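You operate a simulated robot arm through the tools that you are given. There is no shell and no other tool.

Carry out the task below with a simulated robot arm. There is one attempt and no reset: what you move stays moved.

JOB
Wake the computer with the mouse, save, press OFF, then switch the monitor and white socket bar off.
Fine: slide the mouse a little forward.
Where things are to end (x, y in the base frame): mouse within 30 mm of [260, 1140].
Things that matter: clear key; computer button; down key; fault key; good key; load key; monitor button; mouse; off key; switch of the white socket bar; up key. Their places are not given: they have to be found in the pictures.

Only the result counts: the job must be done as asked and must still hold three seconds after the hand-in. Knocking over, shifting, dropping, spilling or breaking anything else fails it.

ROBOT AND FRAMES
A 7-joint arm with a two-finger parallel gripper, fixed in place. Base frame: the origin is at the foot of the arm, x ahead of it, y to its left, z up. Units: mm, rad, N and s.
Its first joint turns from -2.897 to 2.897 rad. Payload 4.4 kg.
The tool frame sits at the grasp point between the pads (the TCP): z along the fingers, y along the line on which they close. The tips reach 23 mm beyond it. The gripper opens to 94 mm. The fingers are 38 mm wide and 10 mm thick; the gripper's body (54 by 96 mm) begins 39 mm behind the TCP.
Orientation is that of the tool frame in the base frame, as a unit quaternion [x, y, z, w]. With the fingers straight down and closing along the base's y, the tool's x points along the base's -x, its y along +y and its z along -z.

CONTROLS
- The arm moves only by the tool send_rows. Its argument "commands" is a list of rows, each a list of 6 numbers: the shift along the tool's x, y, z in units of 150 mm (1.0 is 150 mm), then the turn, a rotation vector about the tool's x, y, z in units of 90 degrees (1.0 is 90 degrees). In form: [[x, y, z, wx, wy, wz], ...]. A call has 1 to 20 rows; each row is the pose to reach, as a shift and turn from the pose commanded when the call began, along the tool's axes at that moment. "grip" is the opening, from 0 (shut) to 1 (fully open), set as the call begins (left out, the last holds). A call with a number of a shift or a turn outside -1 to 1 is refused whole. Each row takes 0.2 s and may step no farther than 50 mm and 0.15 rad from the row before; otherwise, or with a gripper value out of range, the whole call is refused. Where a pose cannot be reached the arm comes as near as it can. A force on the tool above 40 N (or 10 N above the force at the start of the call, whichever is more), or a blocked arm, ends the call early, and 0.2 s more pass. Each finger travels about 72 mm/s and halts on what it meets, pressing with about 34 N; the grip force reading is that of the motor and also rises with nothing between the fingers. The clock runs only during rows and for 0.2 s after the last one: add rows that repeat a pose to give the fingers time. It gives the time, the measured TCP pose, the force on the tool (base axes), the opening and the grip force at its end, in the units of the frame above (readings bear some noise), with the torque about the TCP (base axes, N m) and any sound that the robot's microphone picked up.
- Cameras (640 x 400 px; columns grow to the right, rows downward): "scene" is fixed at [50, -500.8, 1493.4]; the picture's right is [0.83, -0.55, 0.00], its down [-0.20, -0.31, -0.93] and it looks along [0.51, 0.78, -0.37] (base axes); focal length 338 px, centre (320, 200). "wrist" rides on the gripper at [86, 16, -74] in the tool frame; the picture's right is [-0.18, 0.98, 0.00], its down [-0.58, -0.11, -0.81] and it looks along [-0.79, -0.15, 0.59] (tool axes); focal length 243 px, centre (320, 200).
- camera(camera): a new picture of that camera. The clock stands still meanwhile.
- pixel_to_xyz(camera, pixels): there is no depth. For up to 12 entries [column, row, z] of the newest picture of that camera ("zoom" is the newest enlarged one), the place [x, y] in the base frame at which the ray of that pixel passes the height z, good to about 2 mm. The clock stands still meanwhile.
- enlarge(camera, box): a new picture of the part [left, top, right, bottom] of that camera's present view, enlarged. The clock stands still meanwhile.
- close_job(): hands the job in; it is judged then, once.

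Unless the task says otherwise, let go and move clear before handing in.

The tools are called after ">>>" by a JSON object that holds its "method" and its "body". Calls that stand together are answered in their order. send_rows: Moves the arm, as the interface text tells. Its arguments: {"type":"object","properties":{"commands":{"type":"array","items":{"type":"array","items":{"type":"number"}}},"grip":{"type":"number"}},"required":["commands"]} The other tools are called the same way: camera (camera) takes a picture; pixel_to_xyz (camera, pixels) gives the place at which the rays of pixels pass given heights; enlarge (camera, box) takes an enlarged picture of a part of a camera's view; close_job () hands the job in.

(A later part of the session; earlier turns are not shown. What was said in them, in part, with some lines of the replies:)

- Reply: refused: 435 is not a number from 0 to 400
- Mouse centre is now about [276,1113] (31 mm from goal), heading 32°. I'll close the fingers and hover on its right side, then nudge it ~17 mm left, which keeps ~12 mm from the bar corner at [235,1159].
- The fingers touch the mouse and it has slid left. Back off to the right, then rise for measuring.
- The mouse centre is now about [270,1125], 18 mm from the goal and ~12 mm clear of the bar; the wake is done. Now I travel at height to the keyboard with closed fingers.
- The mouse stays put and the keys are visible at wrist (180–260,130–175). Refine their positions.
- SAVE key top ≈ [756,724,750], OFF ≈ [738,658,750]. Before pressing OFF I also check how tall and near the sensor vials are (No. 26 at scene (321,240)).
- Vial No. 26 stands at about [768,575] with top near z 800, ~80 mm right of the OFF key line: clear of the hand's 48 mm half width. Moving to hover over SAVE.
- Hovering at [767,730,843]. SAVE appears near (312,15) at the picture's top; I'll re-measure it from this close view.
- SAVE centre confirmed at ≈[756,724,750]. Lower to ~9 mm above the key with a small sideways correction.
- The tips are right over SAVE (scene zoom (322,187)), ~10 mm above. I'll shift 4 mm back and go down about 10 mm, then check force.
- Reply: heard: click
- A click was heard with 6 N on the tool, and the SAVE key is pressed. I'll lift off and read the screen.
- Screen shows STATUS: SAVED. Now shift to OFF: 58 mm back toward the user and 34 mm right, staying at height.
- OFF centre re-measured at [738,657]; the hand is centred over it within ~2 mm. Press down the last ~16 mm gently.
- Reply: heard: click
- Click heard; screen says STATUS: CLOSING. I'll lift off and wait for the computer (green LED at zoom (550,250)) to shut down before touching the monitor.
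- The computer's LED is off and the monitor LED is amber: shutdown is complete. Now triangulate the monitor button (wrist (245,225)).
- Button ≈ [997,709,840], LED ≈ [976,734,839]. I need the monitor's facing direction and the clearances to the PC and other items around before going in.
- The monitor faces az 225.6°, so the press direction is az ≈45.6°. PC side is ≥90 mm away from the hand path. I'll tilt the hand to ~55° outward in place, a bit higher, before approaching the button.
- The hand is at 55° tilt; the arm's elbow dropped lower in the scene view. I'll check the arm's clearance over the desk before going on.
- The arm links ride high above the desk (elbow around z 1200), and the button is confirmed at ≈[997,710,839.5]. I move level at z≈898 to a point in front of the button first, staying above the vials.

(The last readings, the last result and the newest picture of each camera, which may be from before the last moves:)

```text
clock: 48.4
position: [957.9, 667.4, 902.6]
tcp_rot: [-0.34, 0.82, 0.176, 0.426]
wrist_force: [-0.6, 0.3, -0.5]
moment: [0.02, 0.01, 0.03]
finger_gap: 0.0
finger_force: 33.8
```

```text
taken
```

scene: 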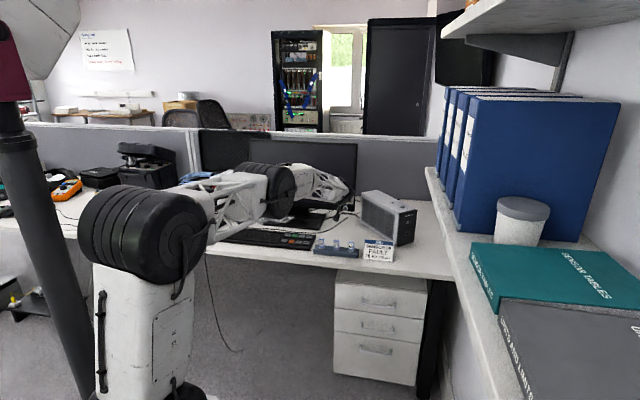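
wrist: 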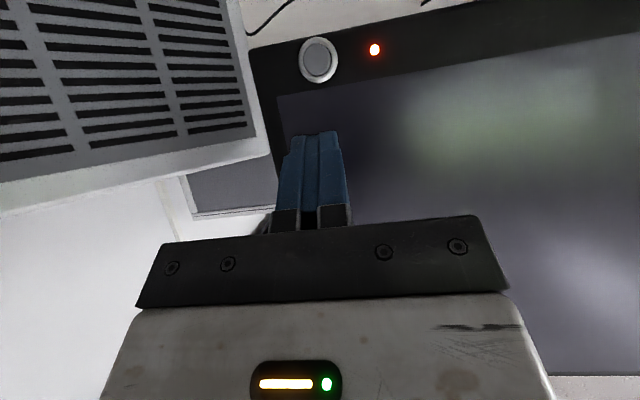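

Arrived in front of the button at [958,667,903]; the button is at wrist (318,60). Lower 62 mm to button height.

>>> {"method": "pixel_to_xyz", "body": {"camera": "wrist", "pixels": [[316.5, 60, 835], [316.5, 60, 840], [316.5, 60, 845], [374.5, 49, 840]]}}

>>> {"method": "send_rows", "body": {"commands": [[0.085, 0, 0.06, 0, 0, 0], [0.17, 0, 0.12, 0, 0, 0], [0.255, 0, 0.18, 0, 0, 0], [0.339, 0, 0.237, 0, 0, 0], [0.339, 0, 0.237, 0, 0, 0]]}}

>>> {"method": "camera", "body": {"camera": "wrist"}}

>>> {"method": "enlarge", "body": {"camera": "scene", "box": [290, 170, 386, 230]}}

```text
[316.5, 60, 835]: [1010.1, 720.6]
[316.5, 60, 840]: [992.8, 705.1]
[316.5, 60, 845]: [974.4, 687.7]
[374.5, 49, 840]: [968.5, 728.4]
```

```text
clock: 49.6
position: [955.8, 670.0, 840.4]
tcp_rot: [-0.339, 0.82, 0.176, 0.426]
wrist_force: [0.0, 0.5, 0.3]
moment: [-0.02, 0.0, 0.06]
finger_gap: 0.2
finger_force: 34.4
```

```text
taken
```

wrist: 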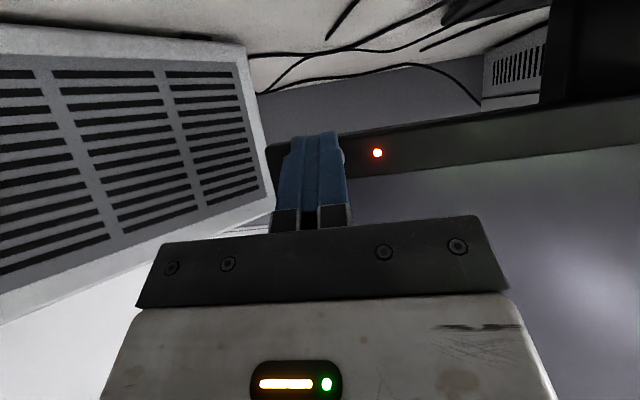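

```text
6.67 times, centred on (338, 200) of scene
```

zoom: 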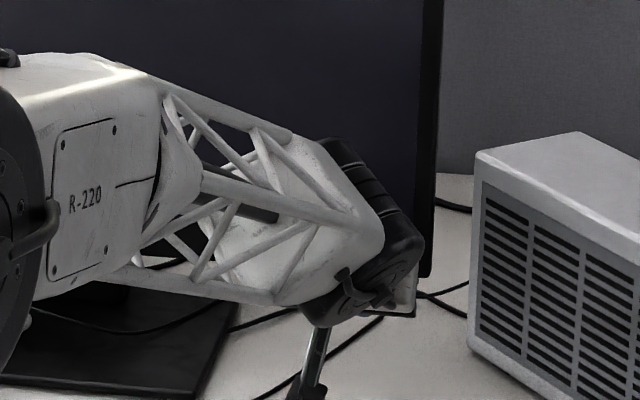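

The fingertip now covers the button in the view, TCP at [956,670,840], ~31 mm from contact. Advance 24 mm straight toward the monitor.

>>> {"method": "send_rows", "body": {"commands": [[-0.031, -0.007, 0.044, 0, 0, 0], [-0.061, -0.007, 0.087, 0, 0, 0], [-0.092, -0.007, 0.131, 0, 0, 0], [-0.092, -0.007, 0.131, 0, 0, 0]]}}

>>> {"method": "camera", "body": {"camera": "wrist"}}

>>> {"method": "enlarge", "body": {"camera": "wrist", "box": [240, 90, 400, 190]}}

```text
clock: 50.6
position: [973.9, 685.0, 841.3]
tcp_rot: [-0.339, 0.819, 0.177, 0.427]
wrist_force: [-0.4, -1.1, -0.1]
moment: [-0.01, 0.03, 0.03]
finger_gap: 0.0
finger_force: 33.8
heard: click
```

```text
taken
```

wrist: 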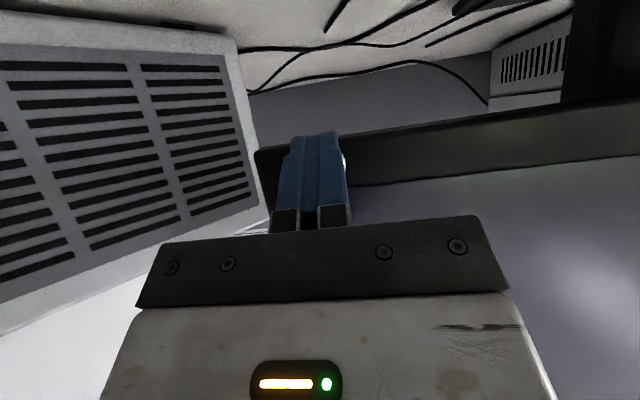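

```text
4.00 times, centred on (320, 140) of wrist
```

zoom: 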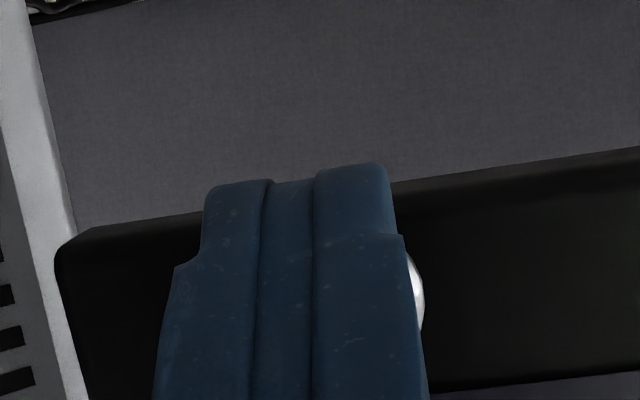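

A click was heard and the monitor LED has gone dark. I'll back straight off and check.

>>> {"method": "send_rows", "body": {"commands": [[0.05, 0, -0.071, 0, 0, 0], [0.11, 0, -0.157, 0, 0, 0], [0.18, 0, -0.257, 0, 0, 0], [0.25, 0, -0.357, 0, 0, 0], [0.32, 0, -0.457, 0, 0, 0]]}}

>>> {"method": "camera", "body": {"camera": "wrist"}}

>>> {"method": "camera", "body": {"camera": "scene"}}

```text
clock: 51.8
position: [915.3, 629.8, 841.3]
tcp_rot: [-0.339, 0.819, 0.177, 0.428]
wrist_force: [10.6, 12.0, 2.0]
moment: [0.34, -0.34, -0.15]
finger_gap: 0.0
finger_force: 33.6
```

```text
taken
```

wrist: 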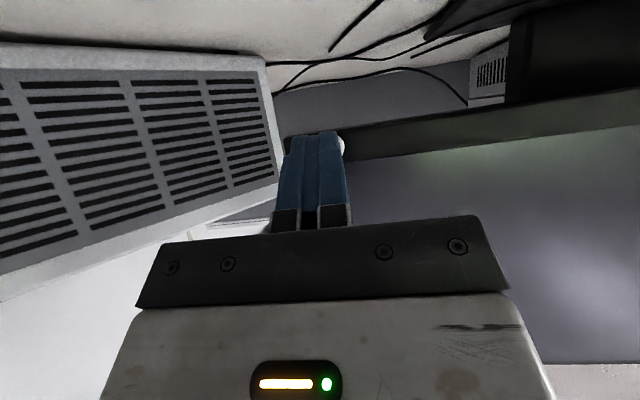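

```text
taken
```

scene: 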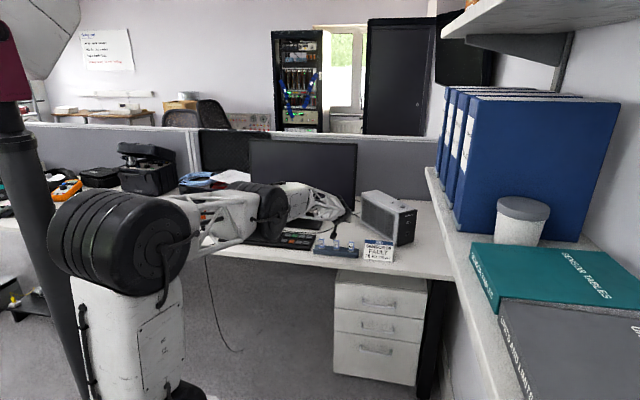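

The readings show a 16 N force on the tool after the retreat, so something behind may be touching. I must look closely before moving.

>>> {"method": "enlarge", "body": {"camera": "scene", "box": [290, 200, 418, 280]}}

>>> {"method": "enlarge", "body": {"camera": "scene", "box": [250, 170, 378, 250]}}

```text
5.00 times, centred on (354, 240) of scene
```

zoom: 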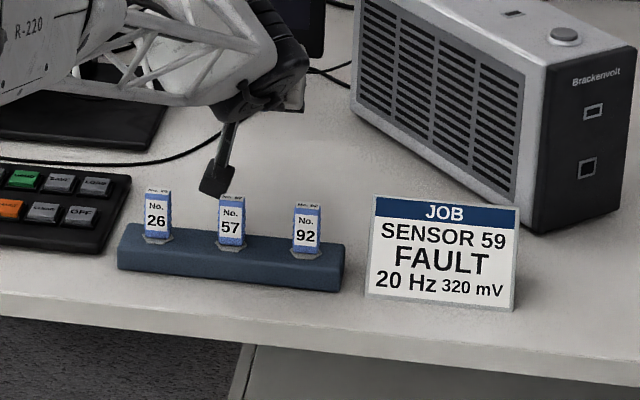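

```text
5.00 times, centred on (314, 210) of scene
```

zoom: 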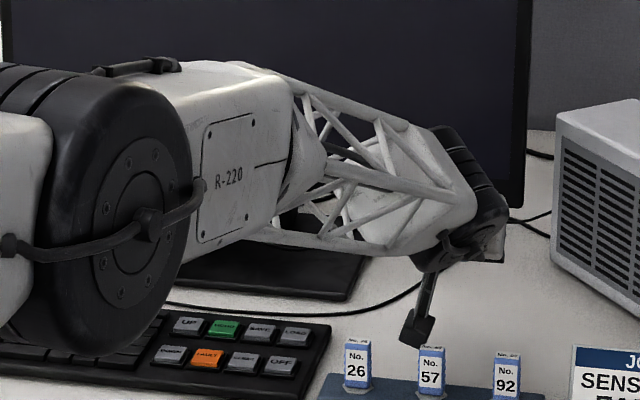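

The wrist camera at zoom (217,180) has come up against vial No. 57; the vial and rack still appear in place. I'll move straight forward 35 mm to release it, then recheck.

>>> {"method": "send_rows", "body": {"commands": [[-0.045, 0, 0.064, 0, 0, 0], [-0.09, 0, 0.128, 0, 0, 0], [-0.134, 0, 0.191, 0, 0, 0], [-0.134, 0, 0.191, 0, 0, 0]]}}

>>> {"method": "enlarge", "body": {"camera": "scene", "box": [290, 200, 418, 280]}}

>>> {"method": "enlarge", "body": {"camera": "scene", "box": [305, 225, 369, 265]}}

```text
clock: 52.8
position: [940.1, 655.3, 838.3]
tcp_rot: [-0.339, 0.82, 0.177, 0.427]
wrist_force: [-0.4, 0.3, -0.1]
moment: [-0.01, 0.0, 0.01]
finger_gap: 0.0
finger_force: 33.6
```

```text
5.00 times, centred on (354, 240) of scene
```

zoom: 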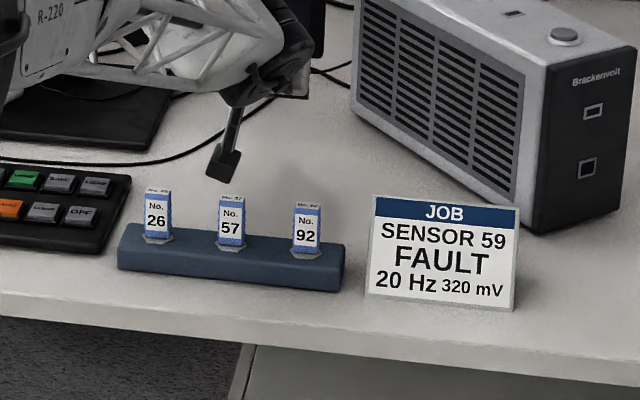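

```text
10.00 times, centred on (337, 245) of scene
```

zoom: 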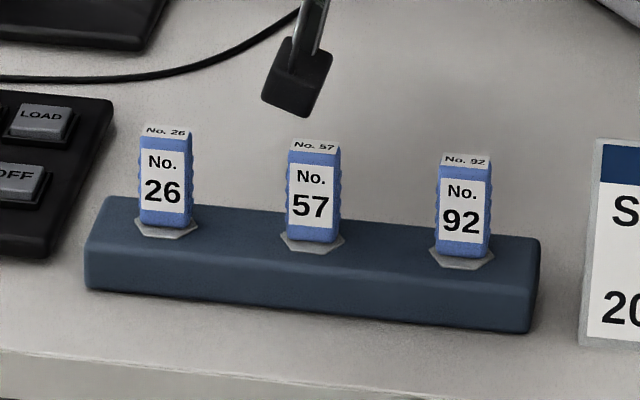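

Force is back to zero and the vials and rack stand exactly where they were. Now rise straight up 140 mm before travelling away.

>>> {"method": "send_rows", "body": {"commands": [[-0.127, 0, -0.089, 0, 0, 0], [-0.255, 0, -0.179, 0, 0, 0], [-0.382, 0, -0.268, 0, 0, 0], [-0.509, 0, -0.357, 0, 0, 0], [-0.637, 0, -0.447, 0, 0, 0], [-0.764, 0, -0.536, 0, 0, 0]]}}

>>> {"method": "camera", "body": {"camera": "wrist"}}

>>> {"method": "camera", "body": {"camera": "scene"}}

```text
clock: 54.2
position: [941.0, 653.5, 981.9]
tcp_rot: [-0.34, 0.819, 0.178, 0.426]
wrist_force: [0.9, -0.1, -1.2]
moment: [0.03, -0.01, 0.02]
finger_gap: 0.0
finger_force: 34.0
```

```text
taken
```

wrist: 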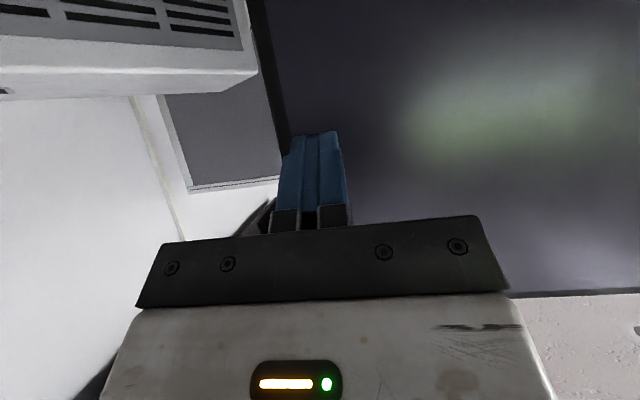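

```text
taken
```

scene: 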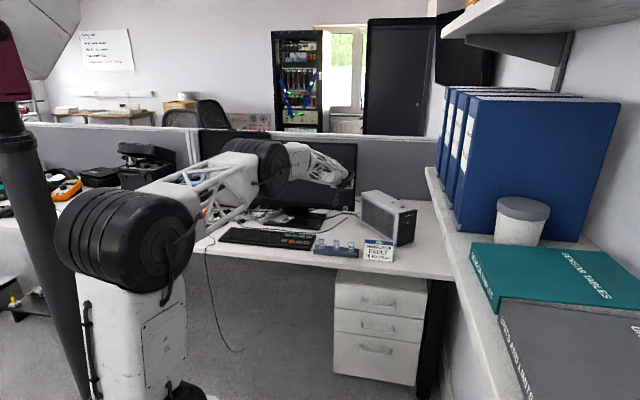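

Next, pull straight back 180 mm from the monitor at this height.

>>> {"method": "send_rows", "body": {"commands": [[0.115, 0, -0.164, 0, 0, 0], [0.23, 0, -0.328, 0, 0, 0], [0.345, 0, -0.492, 0, 0, 0], [0.459, 0, -0.655, 0, 0, 0], [0.574, 0, -0.819, 0, 0, 0], [0.689, 0, -0.983, 0, 0, 0]]}}

>>> {"method": "send_rows", "body": {"commands": [[0, 0, 0, 0, 0.065, 0], [0, 0, 0, 0, 0.13, 0], [0, 0, 0, 0, 0.195, 0], [0, 0, 0, 0, 0.26, 0], [0, 0, 0, 0, 0.325, 0], [0, 0, 0, 0, 0.39, 0], [0, 0, 0, 0, 0.39, 0]]}}

>>> {"method": "camera", "body": {"camera": "scene"}}

>>> {"method": "camera", "body": {"camera": "wrist"}}

```text
clock: 55.6
position: [811.4, 524.9, 980.3]
tcp_rot: [-0.34, 0.819, 0.178, 0.427]
wrist_force: [0.8, 0.0, 0.1]
moment: [0.02, -0.04, 0.01]
finger_gap: 0.0
finger_force: 34.2
```

```text
clock: 57.2
position: [813.8, 527.1, 980.8]
tcp_rot: [-0.377, 0.91, 0.065, 0.159]
wrist_force: [-1.2, -0.3, 0.5]
moment: [-0.03, 0.03, 0.01]
finger_gap: 0.0
finger_force: 34.1
```

```text
taken
```

scene: 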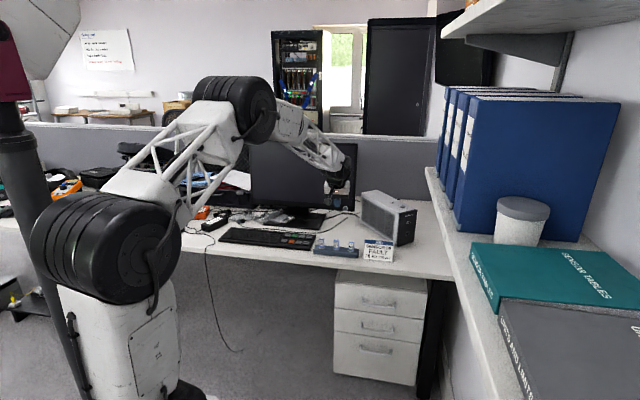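

```text
taken
```

wrist: 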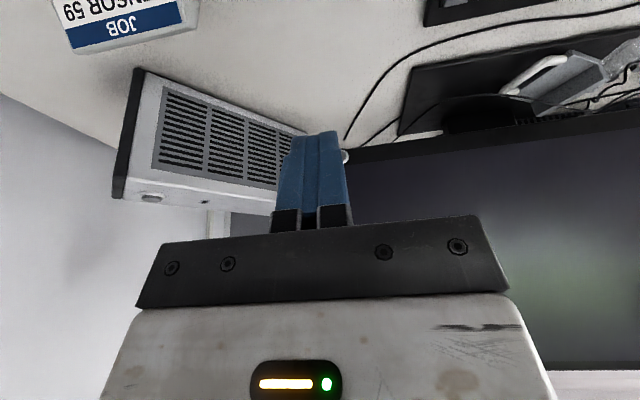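

At 20° tilt now. I'll travel left along the desk at z≈980 back toward the bar.

>>> {"method": "send_rows", "body": {"commands": [[0.031, 0.25, -0.011, 0, 0, 0], [0.062, 0.5, -0.023, 0, 0, 0], [0.094, 0.75, -0.034, 0, 0, 0], [0.125, 1, -0.046, 0, 0, 0]]}}

>>> {"method": "send_rows", "body": {"commands": [[0.031, 0.25, -0.011, 0, 0, 0], [0.062, 0.5, -0.023, 0, 0, 0], [0.094, 0.75, -0.034, 0, 0, 0], [0.125, 1, -0.046, 0, 0, 0]]}}

>>> {"method": "send_rows", "body": {"commands": [[0.031, 0.25, -0.011, 0, 0, 0], [0.062, 0.5, -0.023, 0, 0, 0], [0.094, 0.75, -0.034, 0, 0, 0], [0.125, 1, -0.046, 0, 0, 0]]}}

>>> {"method": "camera", "body": {"camera": "scene"}}

>>> {"method": "camera", "body": {"camera": "wrist"}}

```text
clock: 58.2
position: [693.3, 618.7, 979.7]
tcp_rot: [-0.377, 0.91, 0.066, 0.159]
wrist_force: [0.0, 0.0, -0.2]
moment: [-0.03, -0.02, 0.0]
finger_gap: 0.0
finger_force: 34.5
```

```text
clock: 59.2
position: [573.5, 711.1, 980.4]
tcp_rot: [-0.376, 0.911, 0.066, 0.159]
wrist_force: [0.2, 0.8, -0.4]
moment: [0.0, -0.02, -0.02]
finger_gap: 0.3
finger_force: 34.0
```

```text
clock: 60.2
position: [453.0, 800.2, 981.1]
tcp_rot: [-0.376, 0.91, 0.066, 0.16]
wrist_force: [0.6, 0.1, 0.8]
moment: [0.01, -0.04, -0.01]
finger_gap: 0.1
finger_force: 34.5
```

```text
taken
```

scene: 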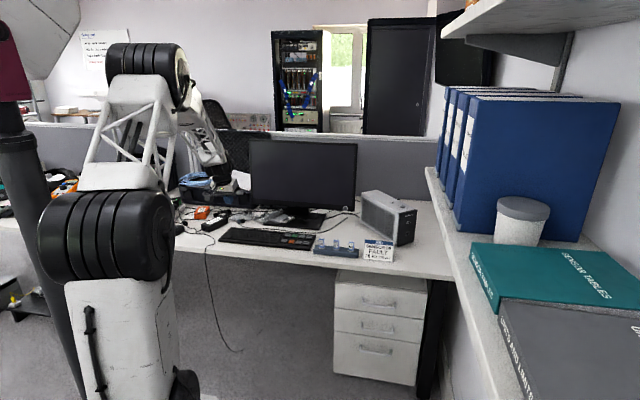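

```text
taken
```

wrist: 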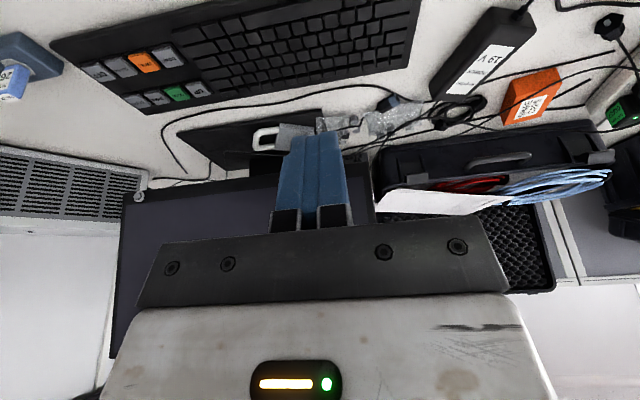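

Route is clear. Continue two more steps left and check the monitor's LED too.

>>> {"method": "send_rows", "body": {"commands": [[0.031, 0.25, -0.011, 0, 0, 0], [0.062, 0.5, -0.023, 0, 0, 0], [0.094, 0.75, -0.034, 0, 0, 0], [0.125, 1, -0.046, 0, 0, 0]]}}

>>> {"method": "send_rows", "body": {"commands": [[0.031, 0.25, -0.031, -0.019, 0, -0.0522], [0.062, 0.5, -0.063, -0.038, 0, -0.104], [0.094, 0.75, -0.094, -0.057, 0, -0.157], [0.125, 1, -0.126, -0.076, 0, -0.209]]}}

>>> {"method": "camera", "body": {"camera": "wrist"}}

>>> {"method": "enlarge", "body": {"camera": "scene", "box": [300, 170, 428, 250]}}

```text
clock: 61.2
position: [329.7, 893.4, 979.6]
tcp_rot: [-0.376, 0.91, 0.066, 0.16]
wrist_force: [-1.0, 0.0, 0.0]
moment: [-0.02, -0.03, -0.01]
finger_gap: 0.2
finger_force: 33.6
```

```text
clock: 62.2
position: [208.8, 981.5, 992.4]
tcp_rot: [-0.53, 0.83, 0.093, 0.146]
wrist_force: [-0.6, 0.0, 0.2]
moment: [-0.02, -0.01, -0.02]
finger_gap: 0.1
finger_force: 34.0
```

```text
taken
```

wrist: 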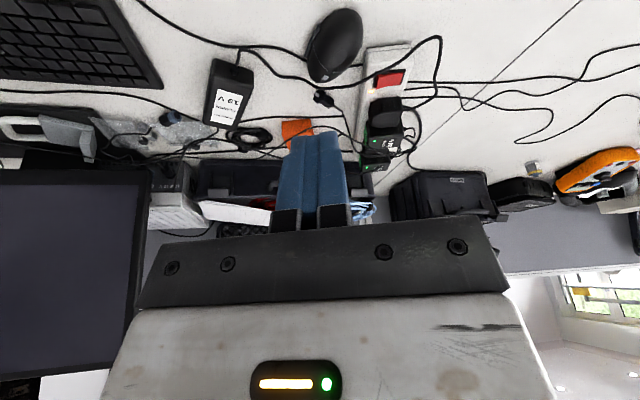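

```text
5.00 times, centred on (364, 210) of scene
```

zoom: 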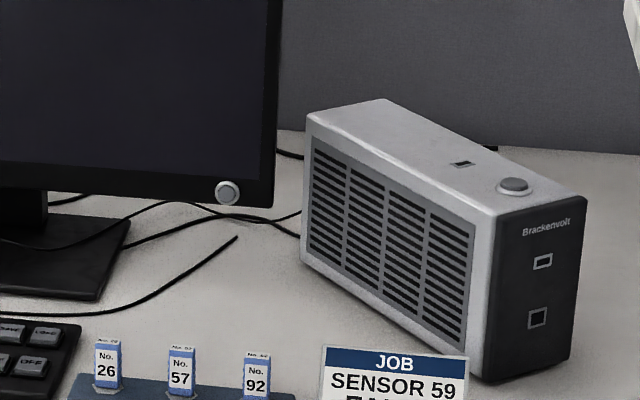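

Monitor and computer LEDs are both dark. Now a close look at the bar from here: switch near (390,78), plug at (385,110).

>>> {"method": "enlarge", "body": {"camera": "wrist", "box": [345, 40, 441, 120]}}

```text
5.00 times, centred on (393, 80) of wrist
```

zoom: 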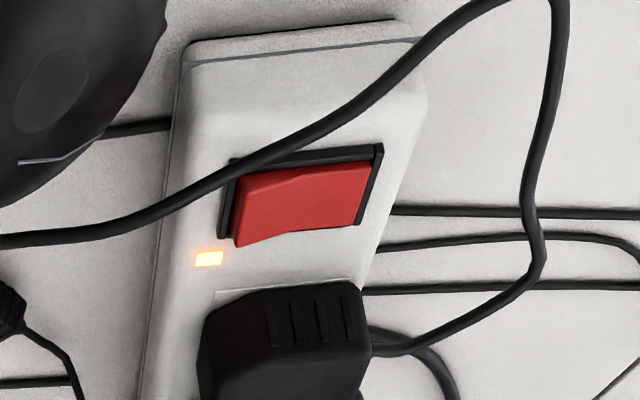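

>>> {"method": "pixel_to_xyz", "body": {"camera": "zoom", "pixels": [[240, 215, 776], [255, 208, 775], [300, 200, 771], [363, 190, 768], [209, 258, 769], [215, 302, 769], [350, 283, 769], [240, 185, 775], [237, 245, 777], [180, 60, 760], [425, 95, 760], [150, 400, 765]]}}

>>> {"method": "enlarge", "body": {"camera": "wrist", "box": [345, 80, 425, 180]}}

>>> {"method": "enlarge", "body": {"camera": "scene", "box": [145, 190, 209, 240]}}

```text
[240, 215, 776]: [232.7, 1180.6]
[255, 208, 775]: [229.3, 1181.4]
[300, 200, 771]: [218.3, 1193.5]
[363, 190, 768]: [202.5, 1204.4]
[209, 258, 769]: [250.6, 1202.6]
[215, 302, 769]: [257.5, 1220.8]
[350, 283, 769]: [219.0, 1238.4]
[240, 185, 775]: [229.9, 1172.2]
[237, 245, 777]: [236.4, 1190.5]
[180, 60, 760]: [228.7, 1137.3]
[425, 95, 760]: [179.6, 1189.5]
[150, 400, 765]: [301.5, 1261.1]
```

```text
4.00 times, centred on (385, 130) of wrist
```

zoom: 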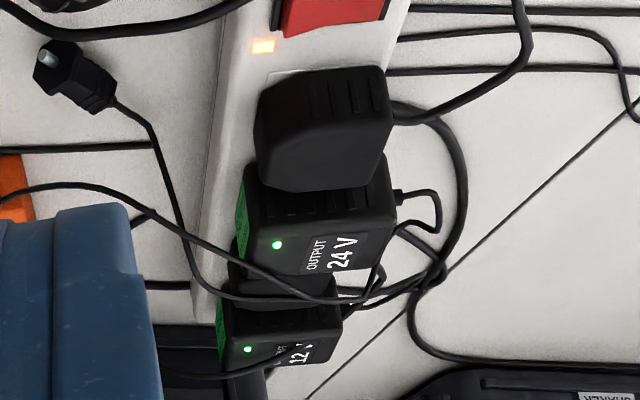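

```text
8.00 times, centred on (177, 215) of scene
```

zoom: 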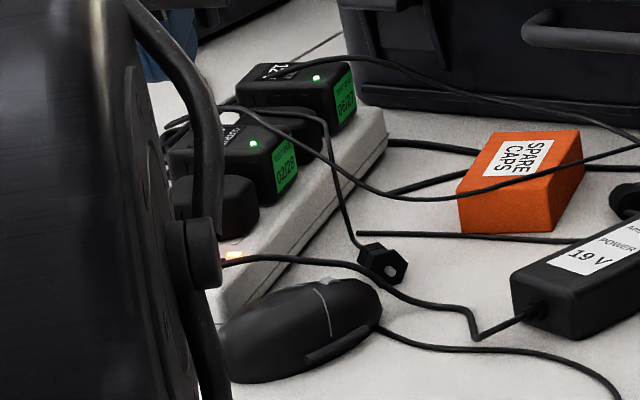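

The switch's raised end is at ≈[233,1181,776], with 45 mm free to the plug behind. I'll press it with a slightly rolled corner of the closed fingers (tilt 35°, roll 15°). First move above it at height in two steps.

>>> {"method": "send_rows", "body": {"commands": [[-0.135, 0.053, 0.095, 0, 0, 0], [-0.27, 0.105, 0.191, 0, 0, 0], [-0.405, 0.158, 0.286, 0, 0, 0], [-0.54, 0.21, 0.382, 0, 0, 0]]}}

>>> {"method": "send_rows", "body": {"commands": [[-0.135, 0.053, 0.095, 0, -0.042, 0], [-0.27, 0.105, 0.191, 0, -0.083, 0], [-0.405, 0.158, 0.286, 0, -0.125, 0], [-0.54, 0.21, 0.382, 0, -0.1667, 0], [-0.54, 0.21, 0.382, 0, -0.1667, 0]]}}

>>> {"method": "camera", "body": {"camera": "wrist"}}

>>> {"method": "camera", "body": {"camera": "scene"}}

```text
clock: 63.2
position: [221.2, 1082.9, 964.2]
tcp_rot: [-0.529, 0.83, 0.094, 0.147]
wrist_force: [0.6, 0.2, 0.8]
moment: [-0.03, 0.01, -0.02]
finger_gap: 0.2
finger_force: 34.3
```

```text
clock: 64.4
position: [233.2, 1180.4, 938.6]
tcp_rot: [-0.513, 0.804, 0.162, 0.253]
wrist_force: [0.0, 0.0, 0.1]
moment: [-0.02, -0.03, -0.02]
finger_gap: 0.0
finger_force: 32.9
```

```text
taken
```

wrist: 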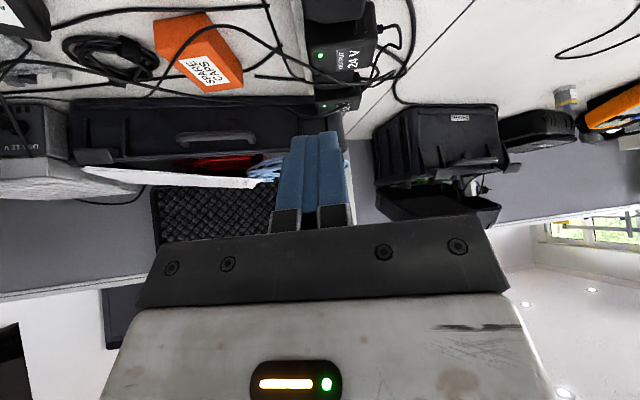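

```text
taken
```

scene: 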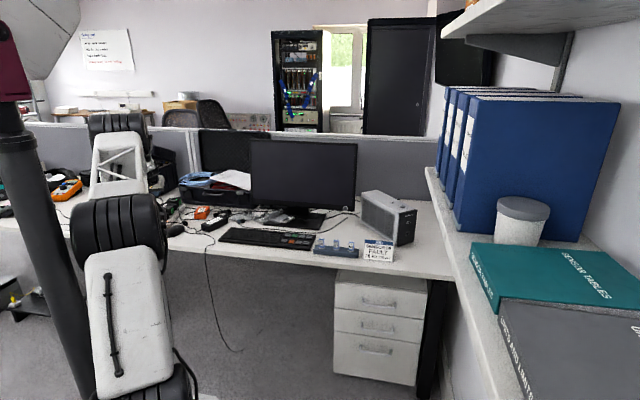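

Above the switch at [233,1180,939] with 35° tilt, as commanded. Now roll 15° and lower to z ≈ 845.

>>> {"method": "send_rows", "body": {"commands": [[0.07, 0, 0.1, 0.034, 0, -0.024], [0.14, 0, 0.2, 0.068, 0, -0.048], [0.21, 0, 0.3, 0.102, 0, -0.072], [0.285, 0, 0.407, 0.1365, 0, -0.0956], [0.355, 0, 0.507, 0.1365, 0, -0.0956], [0.355, 0, 0.507, 0.1365, 0, -0.0956]]}}

>>> {"method": "camera", "body": {"camera": "wrist"}}

>>> {"method": "enlarge", "body": {"camera": "scene", "box": [130, 180, 226, 240]}}

```text
clock: 65.8
position: [232.5, 1184.7, 847.4]
tcp_rot: [-0.542, 0.776, 0.056, 0.318]
wrist_force: [-0.3, 0.0, 0.4]
moment: [-0.01, 0.02, 0.01]
finger_gap: 0.0
finger_force: 33.9
```

```text
taken
```

wrist: 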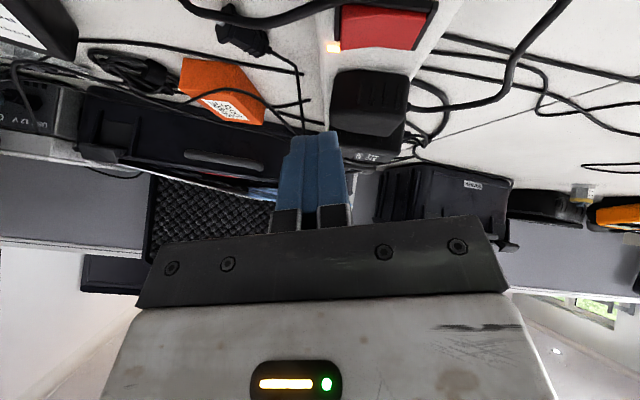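

```text
6.67 times, centred on (178, 210) of scene
```

zoom: 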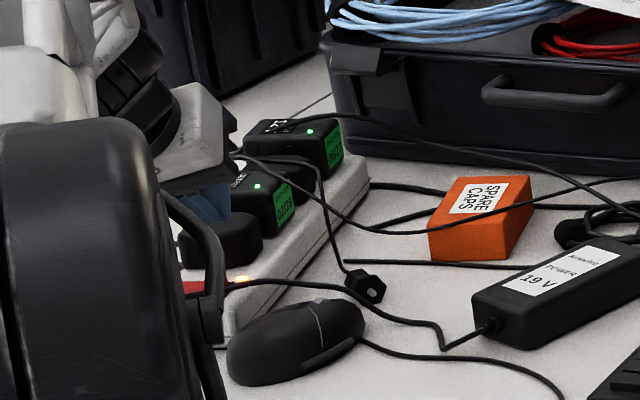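

Orientation is as intended (left corner lowest). The switch shows at wrist (380,25) with its lamp at (333,47); measure once more from here.

>>> {"method": "enlarge", "body": {"camera": "wrist", "box": [300, 0, 460, 100]}}

>>> {"method": "pixel_to_xyz", "body": {"camera": "zoom", "pixels": [[132, 188, 769], [165, 190, 777], [165, 110, 777], [185, 20, 776], [450, 180, 768], [300, 100, 771], [500, 90, 768]]}}

```text
4.00 times, centred on (380, 50) of wrist
```

zoom: 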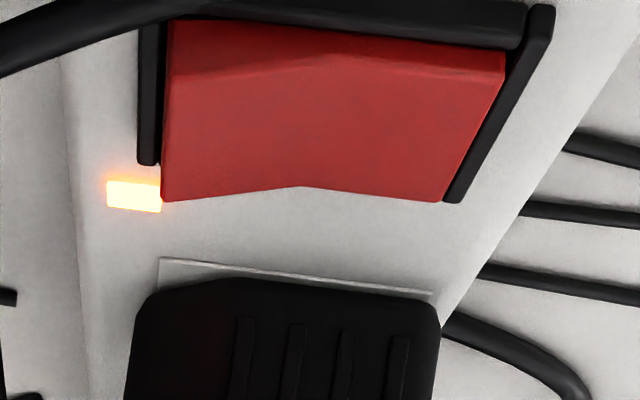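

```text
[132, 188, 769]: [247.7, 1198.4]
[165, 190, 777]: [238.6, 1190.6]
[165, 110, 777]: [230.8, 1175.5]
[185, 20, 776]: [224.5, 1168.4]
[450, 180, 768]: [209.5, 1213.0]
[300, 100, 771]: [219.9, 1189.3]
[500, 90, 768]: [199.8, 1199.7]
```

Switch centre-left end averages to ≈[231,1183]. Lower 38 mm with a small sideways correction; the corner will be ~6 mm above the rocker.

>>> {"method": "send_rows", "body": {"commands": [[0.04, 0.005, 0.05, 0, 0, 0], [0.08, 0.02, 0.1, 0, 0, 0], [0.12, 0.035, 0.15, 0, 0, 0], [0.155, 0.05, 0.195, 0, 0, 0], [0.155, 0.05, 0.195, 0, 0, 0]]}}

>>> {"method": "camera", "body": {"camera": "wrist"}}

>>> {"method": "enlarge", "body": {"camera": "wrist", "box": [250, 60, 410, 160]}}

>>> {"method": "enlarge", "body": {"camera": "scene", "box": [145, 195, 209, 235]}}

```text
clock: 67.0
position: [233.8, 1181.7, 807.8]
tcp_rot: [-0.541, 0.777, 0.055, 0.318]
wrist_force: [0.1, 0.4, 0.0]
moment: [0.0, -0.01, 0.01]
finger_gap: 0.0
finger_force: 34.3
```

```text
taken
```

wrist: 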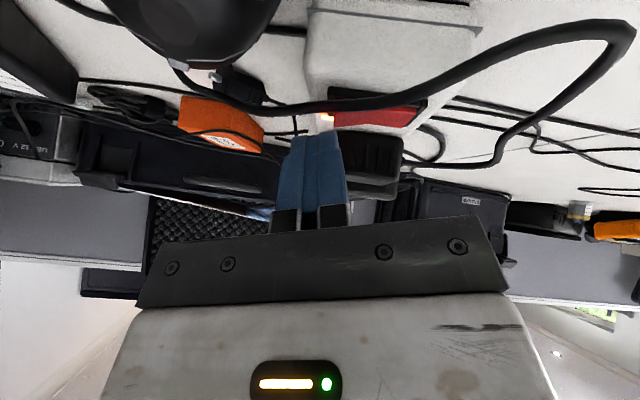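

```text
4.00 times, centred on (330, 110) of wrist
```

zoom: 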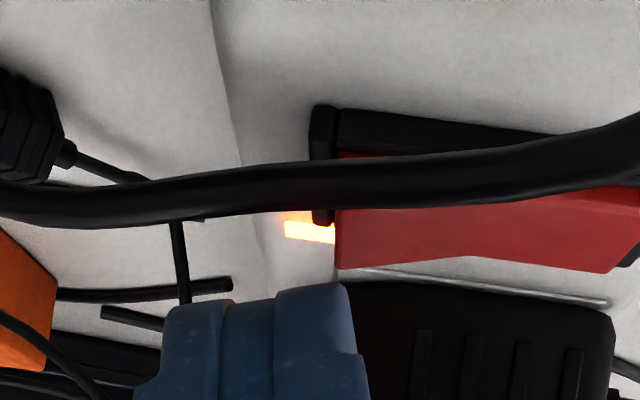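

```text
10.00 times, centred on (177, 215) of scene
```

zoom: 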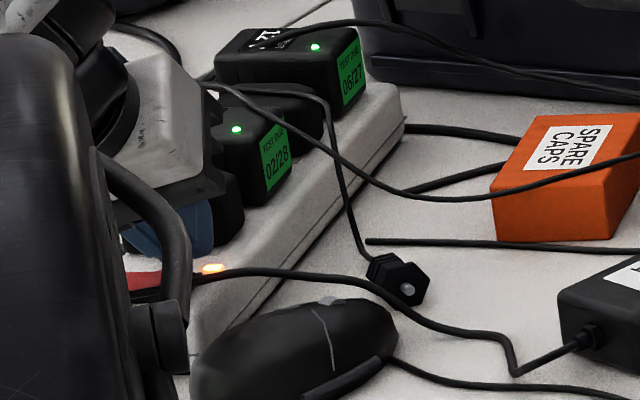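

The fingertip's lower corner (zoom (345,285)) sits just past the rocker's raised end (335,200–268). I'll verify where that corner really is.

>>> {"method": "pixel_to_xyz", "body": {"camera": "wrist", "pixels": [[336.2, 131, 780], [336.2, 131, 784], [329.5, 131.5, 783], [326, 116, 769], [334.5, 127, 777], [334, 113, 777], [401.5, 128, 770]]}}

```text
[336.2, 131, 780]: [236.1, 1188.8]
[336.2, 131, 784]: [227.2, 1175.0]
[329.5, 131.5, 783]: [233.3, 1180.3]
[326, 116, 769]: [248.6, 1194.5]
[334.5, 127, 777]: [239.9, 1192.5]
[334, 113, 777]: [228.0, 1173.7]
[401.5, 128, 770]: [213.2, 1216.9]
```

The corner is at ≈[231,1182,781], right over the raised end. Press down gently 9 mm in 1.5–2 mm steps.

>>> {"method": "send_rows", "body": {"commands": [[0.0074, 0.0034, 0.0106, 0, 0, 0], [0.0148, 0.0069, 0.0211, 0, 0, 0], [0.0222, 0.0103, 0.0317, 0, 0, 0], [0.0277, 0.0129, 0.0396, 0, 0, 0], [0.0332, 0.0155, 0.0475, 0, 0, 0], [0.0332, 0.0155, 0.0475, 0, 0, 0]]}}

>>> {"method": "enlarge", "body": {"camera": "wrist", "box": [250, 60, 410, 160]}}

>>> {"method": "enlarge", "body": {"camera": "scene", "box": [145, 195, 209, 235]}}

```text
clock: 68.4
position: [233.8, 1180.0, 800.3]
tcp_rot: [-0.541, 0.776, 0.056, 0.319]
wrist_force: [13.7, -6.2, 6.4]
moment: [-0.17, -0.34, -0.02]
finger_gap: 0.0
finger_force: 33.8
```

```text
4.00 times, centred on (330, 110) of wrist
```

zoom: 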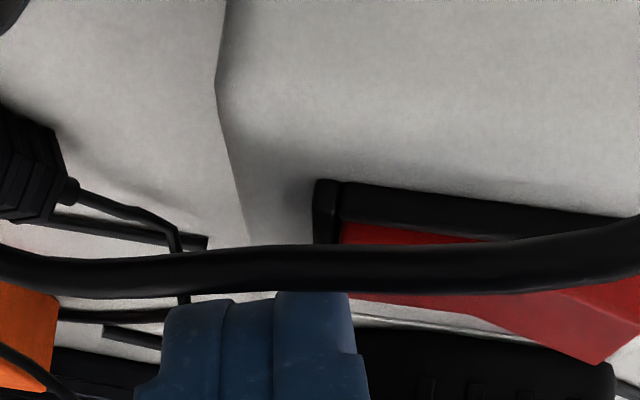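

```text
10.00 times, centred on (177, 215) of scene
```

zoom: 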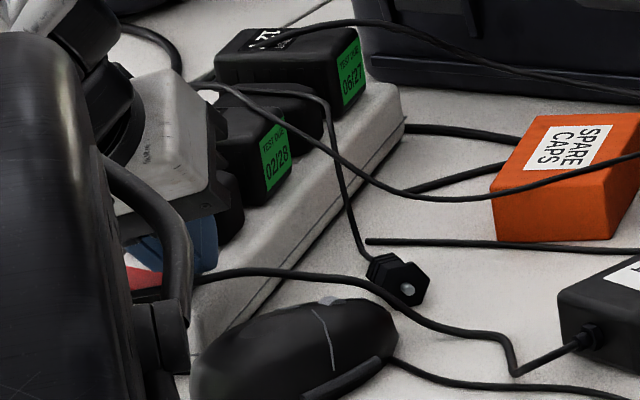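

The bar's lamp and both adapters' green LEDs are dark and the rocker has flipped. There's a 16 N sideways load, so lift off straight away.

>>> {"method": "send_rows", "body": {"commands": [[-0.03, -0.014, -0.0422, 0, 0, 0], [-0.09, -0.042, -0.127, 0, 0, 0], [-0.17, -0.08, -0.24, 0, 0, 0], [-0.25, -0.116, -0.357, 0, 0, 0], [-0.35, -0.163, -0.5, 0, 0, 0], [-0.45, -0.21, -0.643, 0, 0, 0], [-0.55, -0.256, -0.787, 0, 0, 0]]}}

>>> {"method": "camera", "body": {"camera": "wrist"}}

>>> {"method": "enlarge", "body": {"camera": "scene", "box": [145, 195, 209, 235]}}

```text
clock: 70.0
position: [231.5, 1178.7, 949.0]
tcp_rot: [-0.541, 0.777, 0.055, 0.318]
wrist_force: [0.8, 0.4, -0.4]
moment: [-0.02, 0.0, 0.01]
finger_gap: 0.2
finger_force: 34.2
```

```text
taken
```

wrist: 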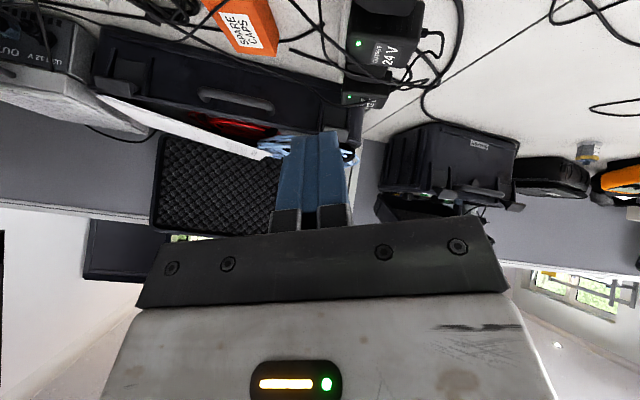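

```text
10.00 times, centred on (177, 215) of scene
```

zoom: 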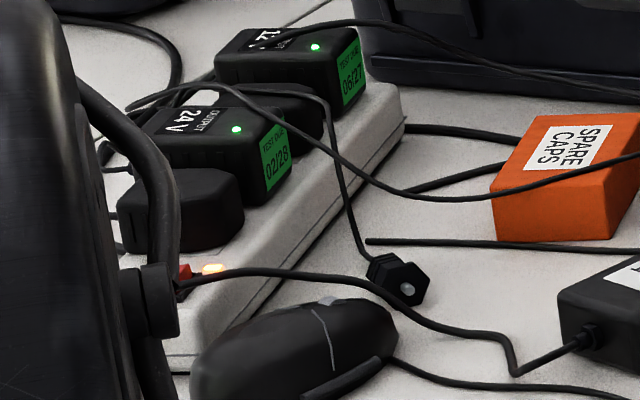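

The lamps came back on: my press slid past the rocker's end (force lay along the finger's side face), so it sprang back without latching. I'll go back 6 mm further toward the rocker's middle and press deeper until it clicks.

>>> {"method": "send_rows", "body": {"commands": [[0.084, 0.0465, 0.1225, 0, 0, 0], [0.169, 0.093, 0.245, 0, 0, 0], [0.253, 0.1395, 0.3675, 0, 0, 0], [0.337, 0.186, 0.49, 0, 0, 0], [0.422, 0.2325, 0.6125, 0, 0, 0], [0.506, 0.279, 0.735, 0, 0, 0], [0.506, 0.279, 0.735, 0, 0, 0]]}}

>>> {"method": "camera", "body": {"camera": "wrist"}}

>>> {"method": "enlarge", "body": {"camera": "wrist", "box": [250, 60, 410, 160]}}

>>> {"method": "enlarge", "body": {"camera": "scene", "box": [145, 195, 209, 235]}}

```text
clock: 71.6
position: [230.0, 1181.4, 807.5]
tcp_rot: [-0.541, 0.777, 0.055, 0.318]
wrist_force: [0.4, 0.0, 0.4]
moment: [-0.04, 0.01, -0.01]
finger_gap: 0.0
finger_force: 34.4
```

```text
taken
```

wrist: 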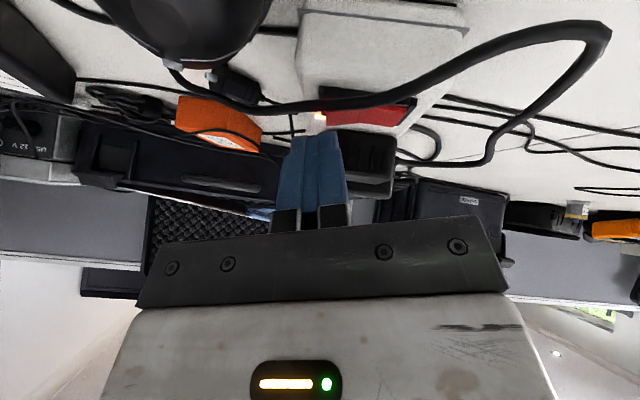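

```text
4.00 times, centred on (330, 110) of wrist
```

zoom: 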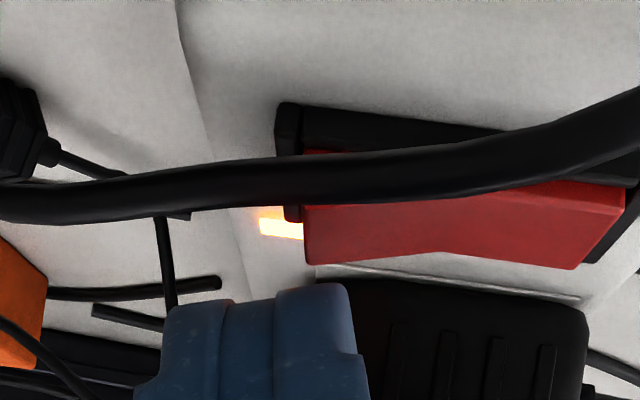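

```text
10.00 times, centred on (177, 215) of scene
```

zoom: 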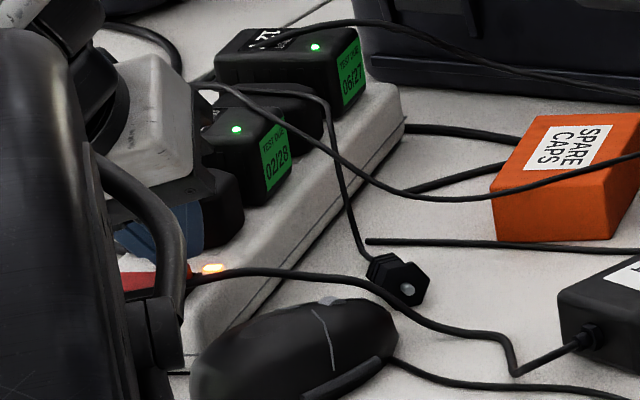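

The corner now overlaps the raised half properly (rocker's end at zoom 303 vs corner 345). Press down 13 mm in small steps and listen for the click.

>>> {"method": "send_rows", "body": {"commands": [[0.001, 0.0067, 0.031, 0, 0, 0], [0.0083, 0.0101, 0.0415, 0, 0, 0], [0.0157, 0.0136, 0.052, 0, 0, 0], [0.023, 0.017, 0.0626, 0, 0, 0], [0.0286, 0.0196, 0.0705, 0, 0, 0], [0.0341, 0.0222, 0.0784, 0, 0, 0], [0.0341, 0.0222, 0.0784, 0, 0, 0]]}}

>>> {"method": "enlarge", "body": {"camera": "wrist", "box": [250, 60, 410, 160]}}

>>> {"method": "enlarge", "body": {"camera": "scene", "box": [145, 195, 209, 235]}}

```text
clock: 72.5
position: [231.2, 1186.0, 804.5]
tcp_rot: [-0.541, 0.776, 0.057, 0.319]
wrist_force: [0.0, 1.1, 3.5]
moment: [0.06, 0.01, -0.01]
finger_gap: 0.1
finger_force: 34.0
stopped in row 4: the force on the tool passed its limit at 43 N (the readings are from after the stop); the commanded pose is now the measured one
```

```text
4.00 times, centred on (330, 110) of wrist
```

zoom: 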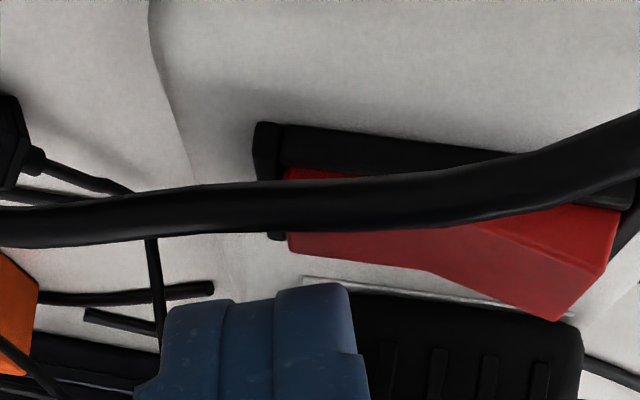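

```text
10.00 times, centred on (177, 215) of scene
```

zoom: 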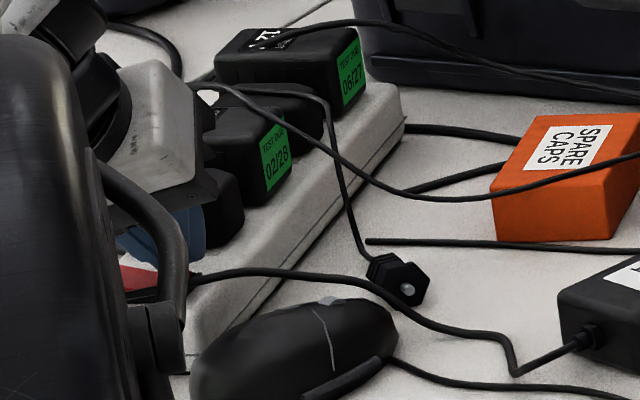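

The rocker visibly flipped (right end now raised, zoom (560,315)) and lamps are off. Lift a little to see if it holds this time.

>>> {"method": "send_rows", "body": {"commands": [[-0.022, -0.01, -0.032, 0, 0, 0], [-0.06, -0.028, -0.085, 0, 0, 0], [-0.11, -0.051, -0.158, 0, 0, 0], [-0.11, -0.051, -0.158, 0, 0, 0]]}}

>>> {"method": "camera", "body": {"camera": "wrist"}}

>>> {"method": "enlarge", "body": {"camera": "scene", "box": [145, 195, 209, 235]}}

>>> {"method": "enlarge", "body": {"camera": "wrist", "box": [280, 20, 440, 140]}}

```text
clock: 73.5
position: [229.3, 1186.7, 833.5]
tcp_rot: [-0.54, 0.777, 0.056, 0.318]
wrist_force: [0.6, 0.6, 0.1]
moment: [0.01, 0.01, 0.03]
finger_gap: 0.0
finger_force: 33.8
```

```text
taken
```

wrist: 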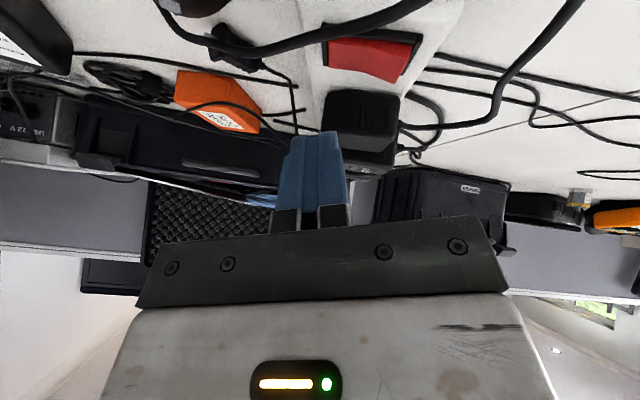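

```text
10.00 times, centred on (177, 215) of scene
```

zoom: 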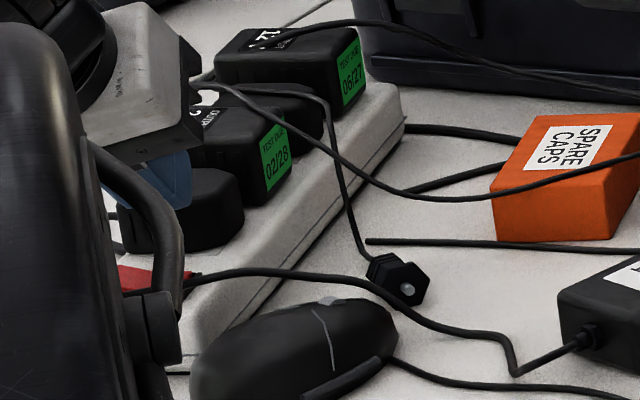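

```text
3.33 times, centred on (360, 80) of wrist
```

zoom: 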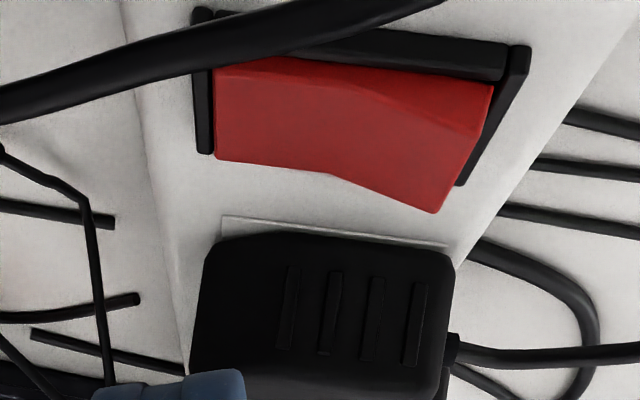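

The switch stays off after release: lamp and adapter LEDs dark, rocker's right end up. Now rise clear and then check everything.

>>> {"method": "send_rows", "body": {"commands": [[-0.08, -0.037, -0.114, 0, 0, 0], [-0.16, -0.074, -0.229, 0, 0, 0], [-0.24, -0.112, -0.343, 0, 0, 0], [-0.32, -0.149, -0.458, 0, 0, 0], [-0.4, -0.186, -0.572, 0, 0, 0], [-0.48, -0.223, -0.687, 0, 0, 0]]}}

>>> {"method": "send_rows", "body": {"commands": [[0.12, 0.05, -0.1, -0.034, 0.03, 0.024], [0.24, 0.1, -0.2, -0.068, 0.06, 0.048], [0.36, 0.15, -0.3, -0.102, 0.09, 0.072], [0.48, 0.2, -0.4, -0.1365, 0.12, 0.0956], [0.6, 0.2, -0.5, -0.1365, 0.16, 0.0956], [0.72, 0.2, -0.6, -0.1365, 0.2, 0.0956]]}}

>>> {"method": "camera", "body": {"camera": "wrist"}}

>>> {"method": "camera", "body": {"camera": "scene"}}

```text
clock: 74.9
position: [230.6, 1185.3, 962.1]
tcp_rot: [-0.541, 0.777, 0.056, 0.318]
wrist_force: [-0.2, -0.6, 0.0]
moment: [0.01, 0.02, 0.03]
finger_gap: 0.1
finger_force: 34.2
```

```text
clock: 76.3
position: [139.0, 1072.0, 961.9]
tcp_rot: [-0.514, 0.845, 0.077, 0.129]
wrist_force: [-0.3, -0.3, 0.9]
moment: [0.0, 0.0, -0.02]
finger_gap: 0.0
finger_force: 34.1
```

```text
taken
```

wrist: 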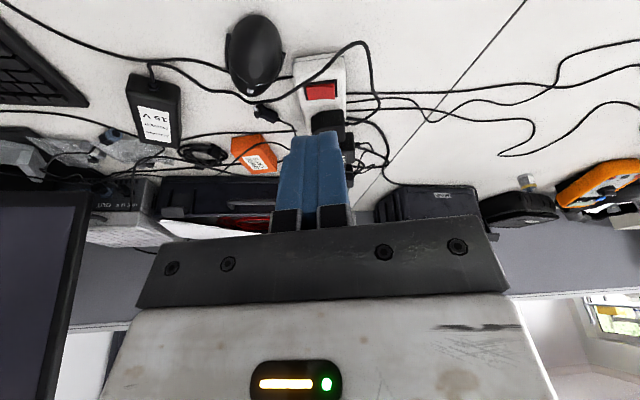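

```text
taken
```

scene: 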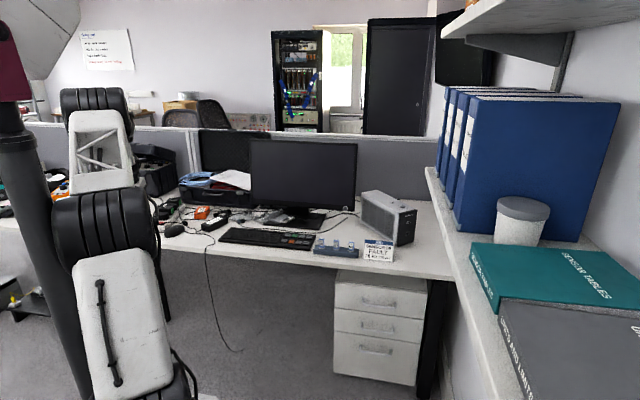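

The hand is clear now. I'll check the mouse position, the bar, the monitor/PC LEDs and the vials in detail.

>>> {"method": "enlarge", "body": {"camera": "scene", "box": [300, 170, 428, 270]}}

>>> {"method": "enlarge", "body": {"camera": "wrist", "box": [200, 0, 376, 110]}}

>>> {"method": "pixel_to_xyz", "body": {"camera": "wrist", "pixels": [[254, 52, 735], [249, 14, 740], [250, 98, 735], [227, 41, 745], [228, 68, 745], [282, 43, 745], [279, 74, 745], [293, 57, 735]]}}

```text
4.00 times, centred on (364, 220) of scene
```

zoom: 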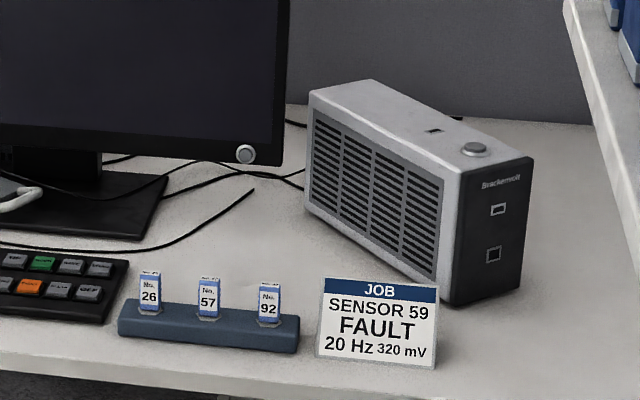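

```text
3.64 times, centred on (288, 55) of wrist
```

zoom: 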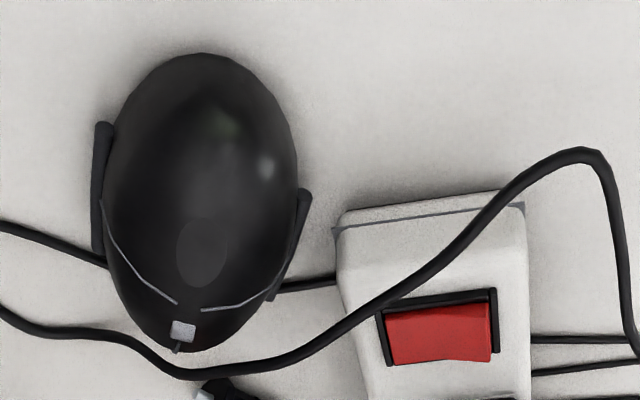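

```text
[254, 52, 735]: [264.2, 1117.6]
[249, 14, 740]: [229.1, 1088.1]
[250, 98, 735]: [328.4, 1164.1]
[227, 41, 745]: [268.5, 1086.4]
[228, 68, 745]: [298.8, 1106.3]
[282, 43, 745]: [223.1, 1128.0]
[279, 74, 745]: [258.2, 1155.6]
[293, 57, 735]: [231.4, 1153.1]
```

>>> {"method": "pixel_to_xyz", "body": {"camera": "zoom", "pixels": [[100, 122, 745], [98, 255, 745], [303, 190, 745], [270, 300, 745], [195, 53, 740], [178, 352, 735], [338, 228, 735], [523, 205, 740], [195, 205, 740]]}}

>>> {"method": "enlarge", "body": {"camera": "scene", "box": [140, 180, 300, 280]}}

```text
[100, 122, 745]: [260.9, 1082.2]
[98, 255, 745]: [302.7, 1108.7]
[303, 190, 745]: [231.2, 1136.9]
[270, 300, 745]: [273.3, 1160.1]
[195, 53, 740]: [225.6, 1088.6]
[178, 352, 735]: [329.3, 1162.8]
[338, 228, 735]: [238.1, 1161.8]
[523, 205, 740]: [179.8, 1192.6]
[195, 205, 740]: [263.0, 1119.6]
```

```text
4.00 times, centred on (220, 230) of scene
```

zoom: 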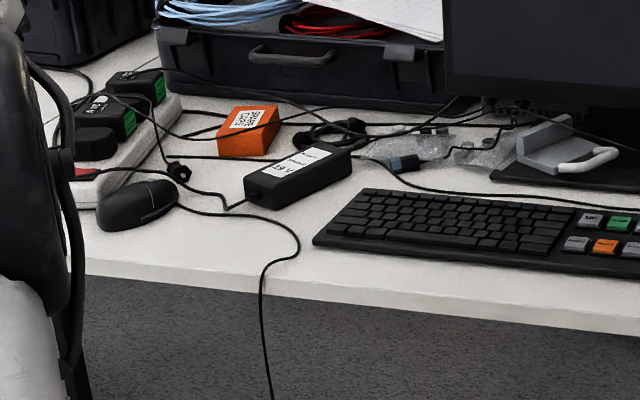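

All checks pass. The mouse is at about [270,1123], roughly 19 mm from the goal. The log was saved and the computer has shut down, the monitor LED is dark, and the white bar's switch is off and holding. The vials and bar have not moved from where they were, and the hand is clear, so I'm handing in.

>>> {"method": "close_job", "body": {}}

```text
The job is handed in.
```

The job is done and handed in. I haven't been told how it was judged.

- **Mouse:** pushed forward and then slightly left; it woke the computer. It now sits at about [270, 1123], roughly 19 mm from the goal of [260, 1140].
- **Save:** the SAVE key clicked and the screen showed "SAVED".
- **OFF:** the OFF key clicked, the screen showed "CLOSING", and the computer's light then went dark.
- **Monitor:** the button clicked and its light went out.
- **White socket bar:** switched off. The lamp and the plugged-in adapters' lights are dark, and it stayed off after I let go.

Two things went less than cleanly:

- **Vial No. 57:** while backing away from the monitor, the wrist camera pressed against it with about 16 N. I moved off at once, and the vial and its rack looked unmoved in the pictures afterwards.
- **Socket bar switch:** my first press turned the bar off, but it came back on when I lifted. The second press held. The bar was therefore off, on and off again; the computer and monitor lights were dark at the last check.
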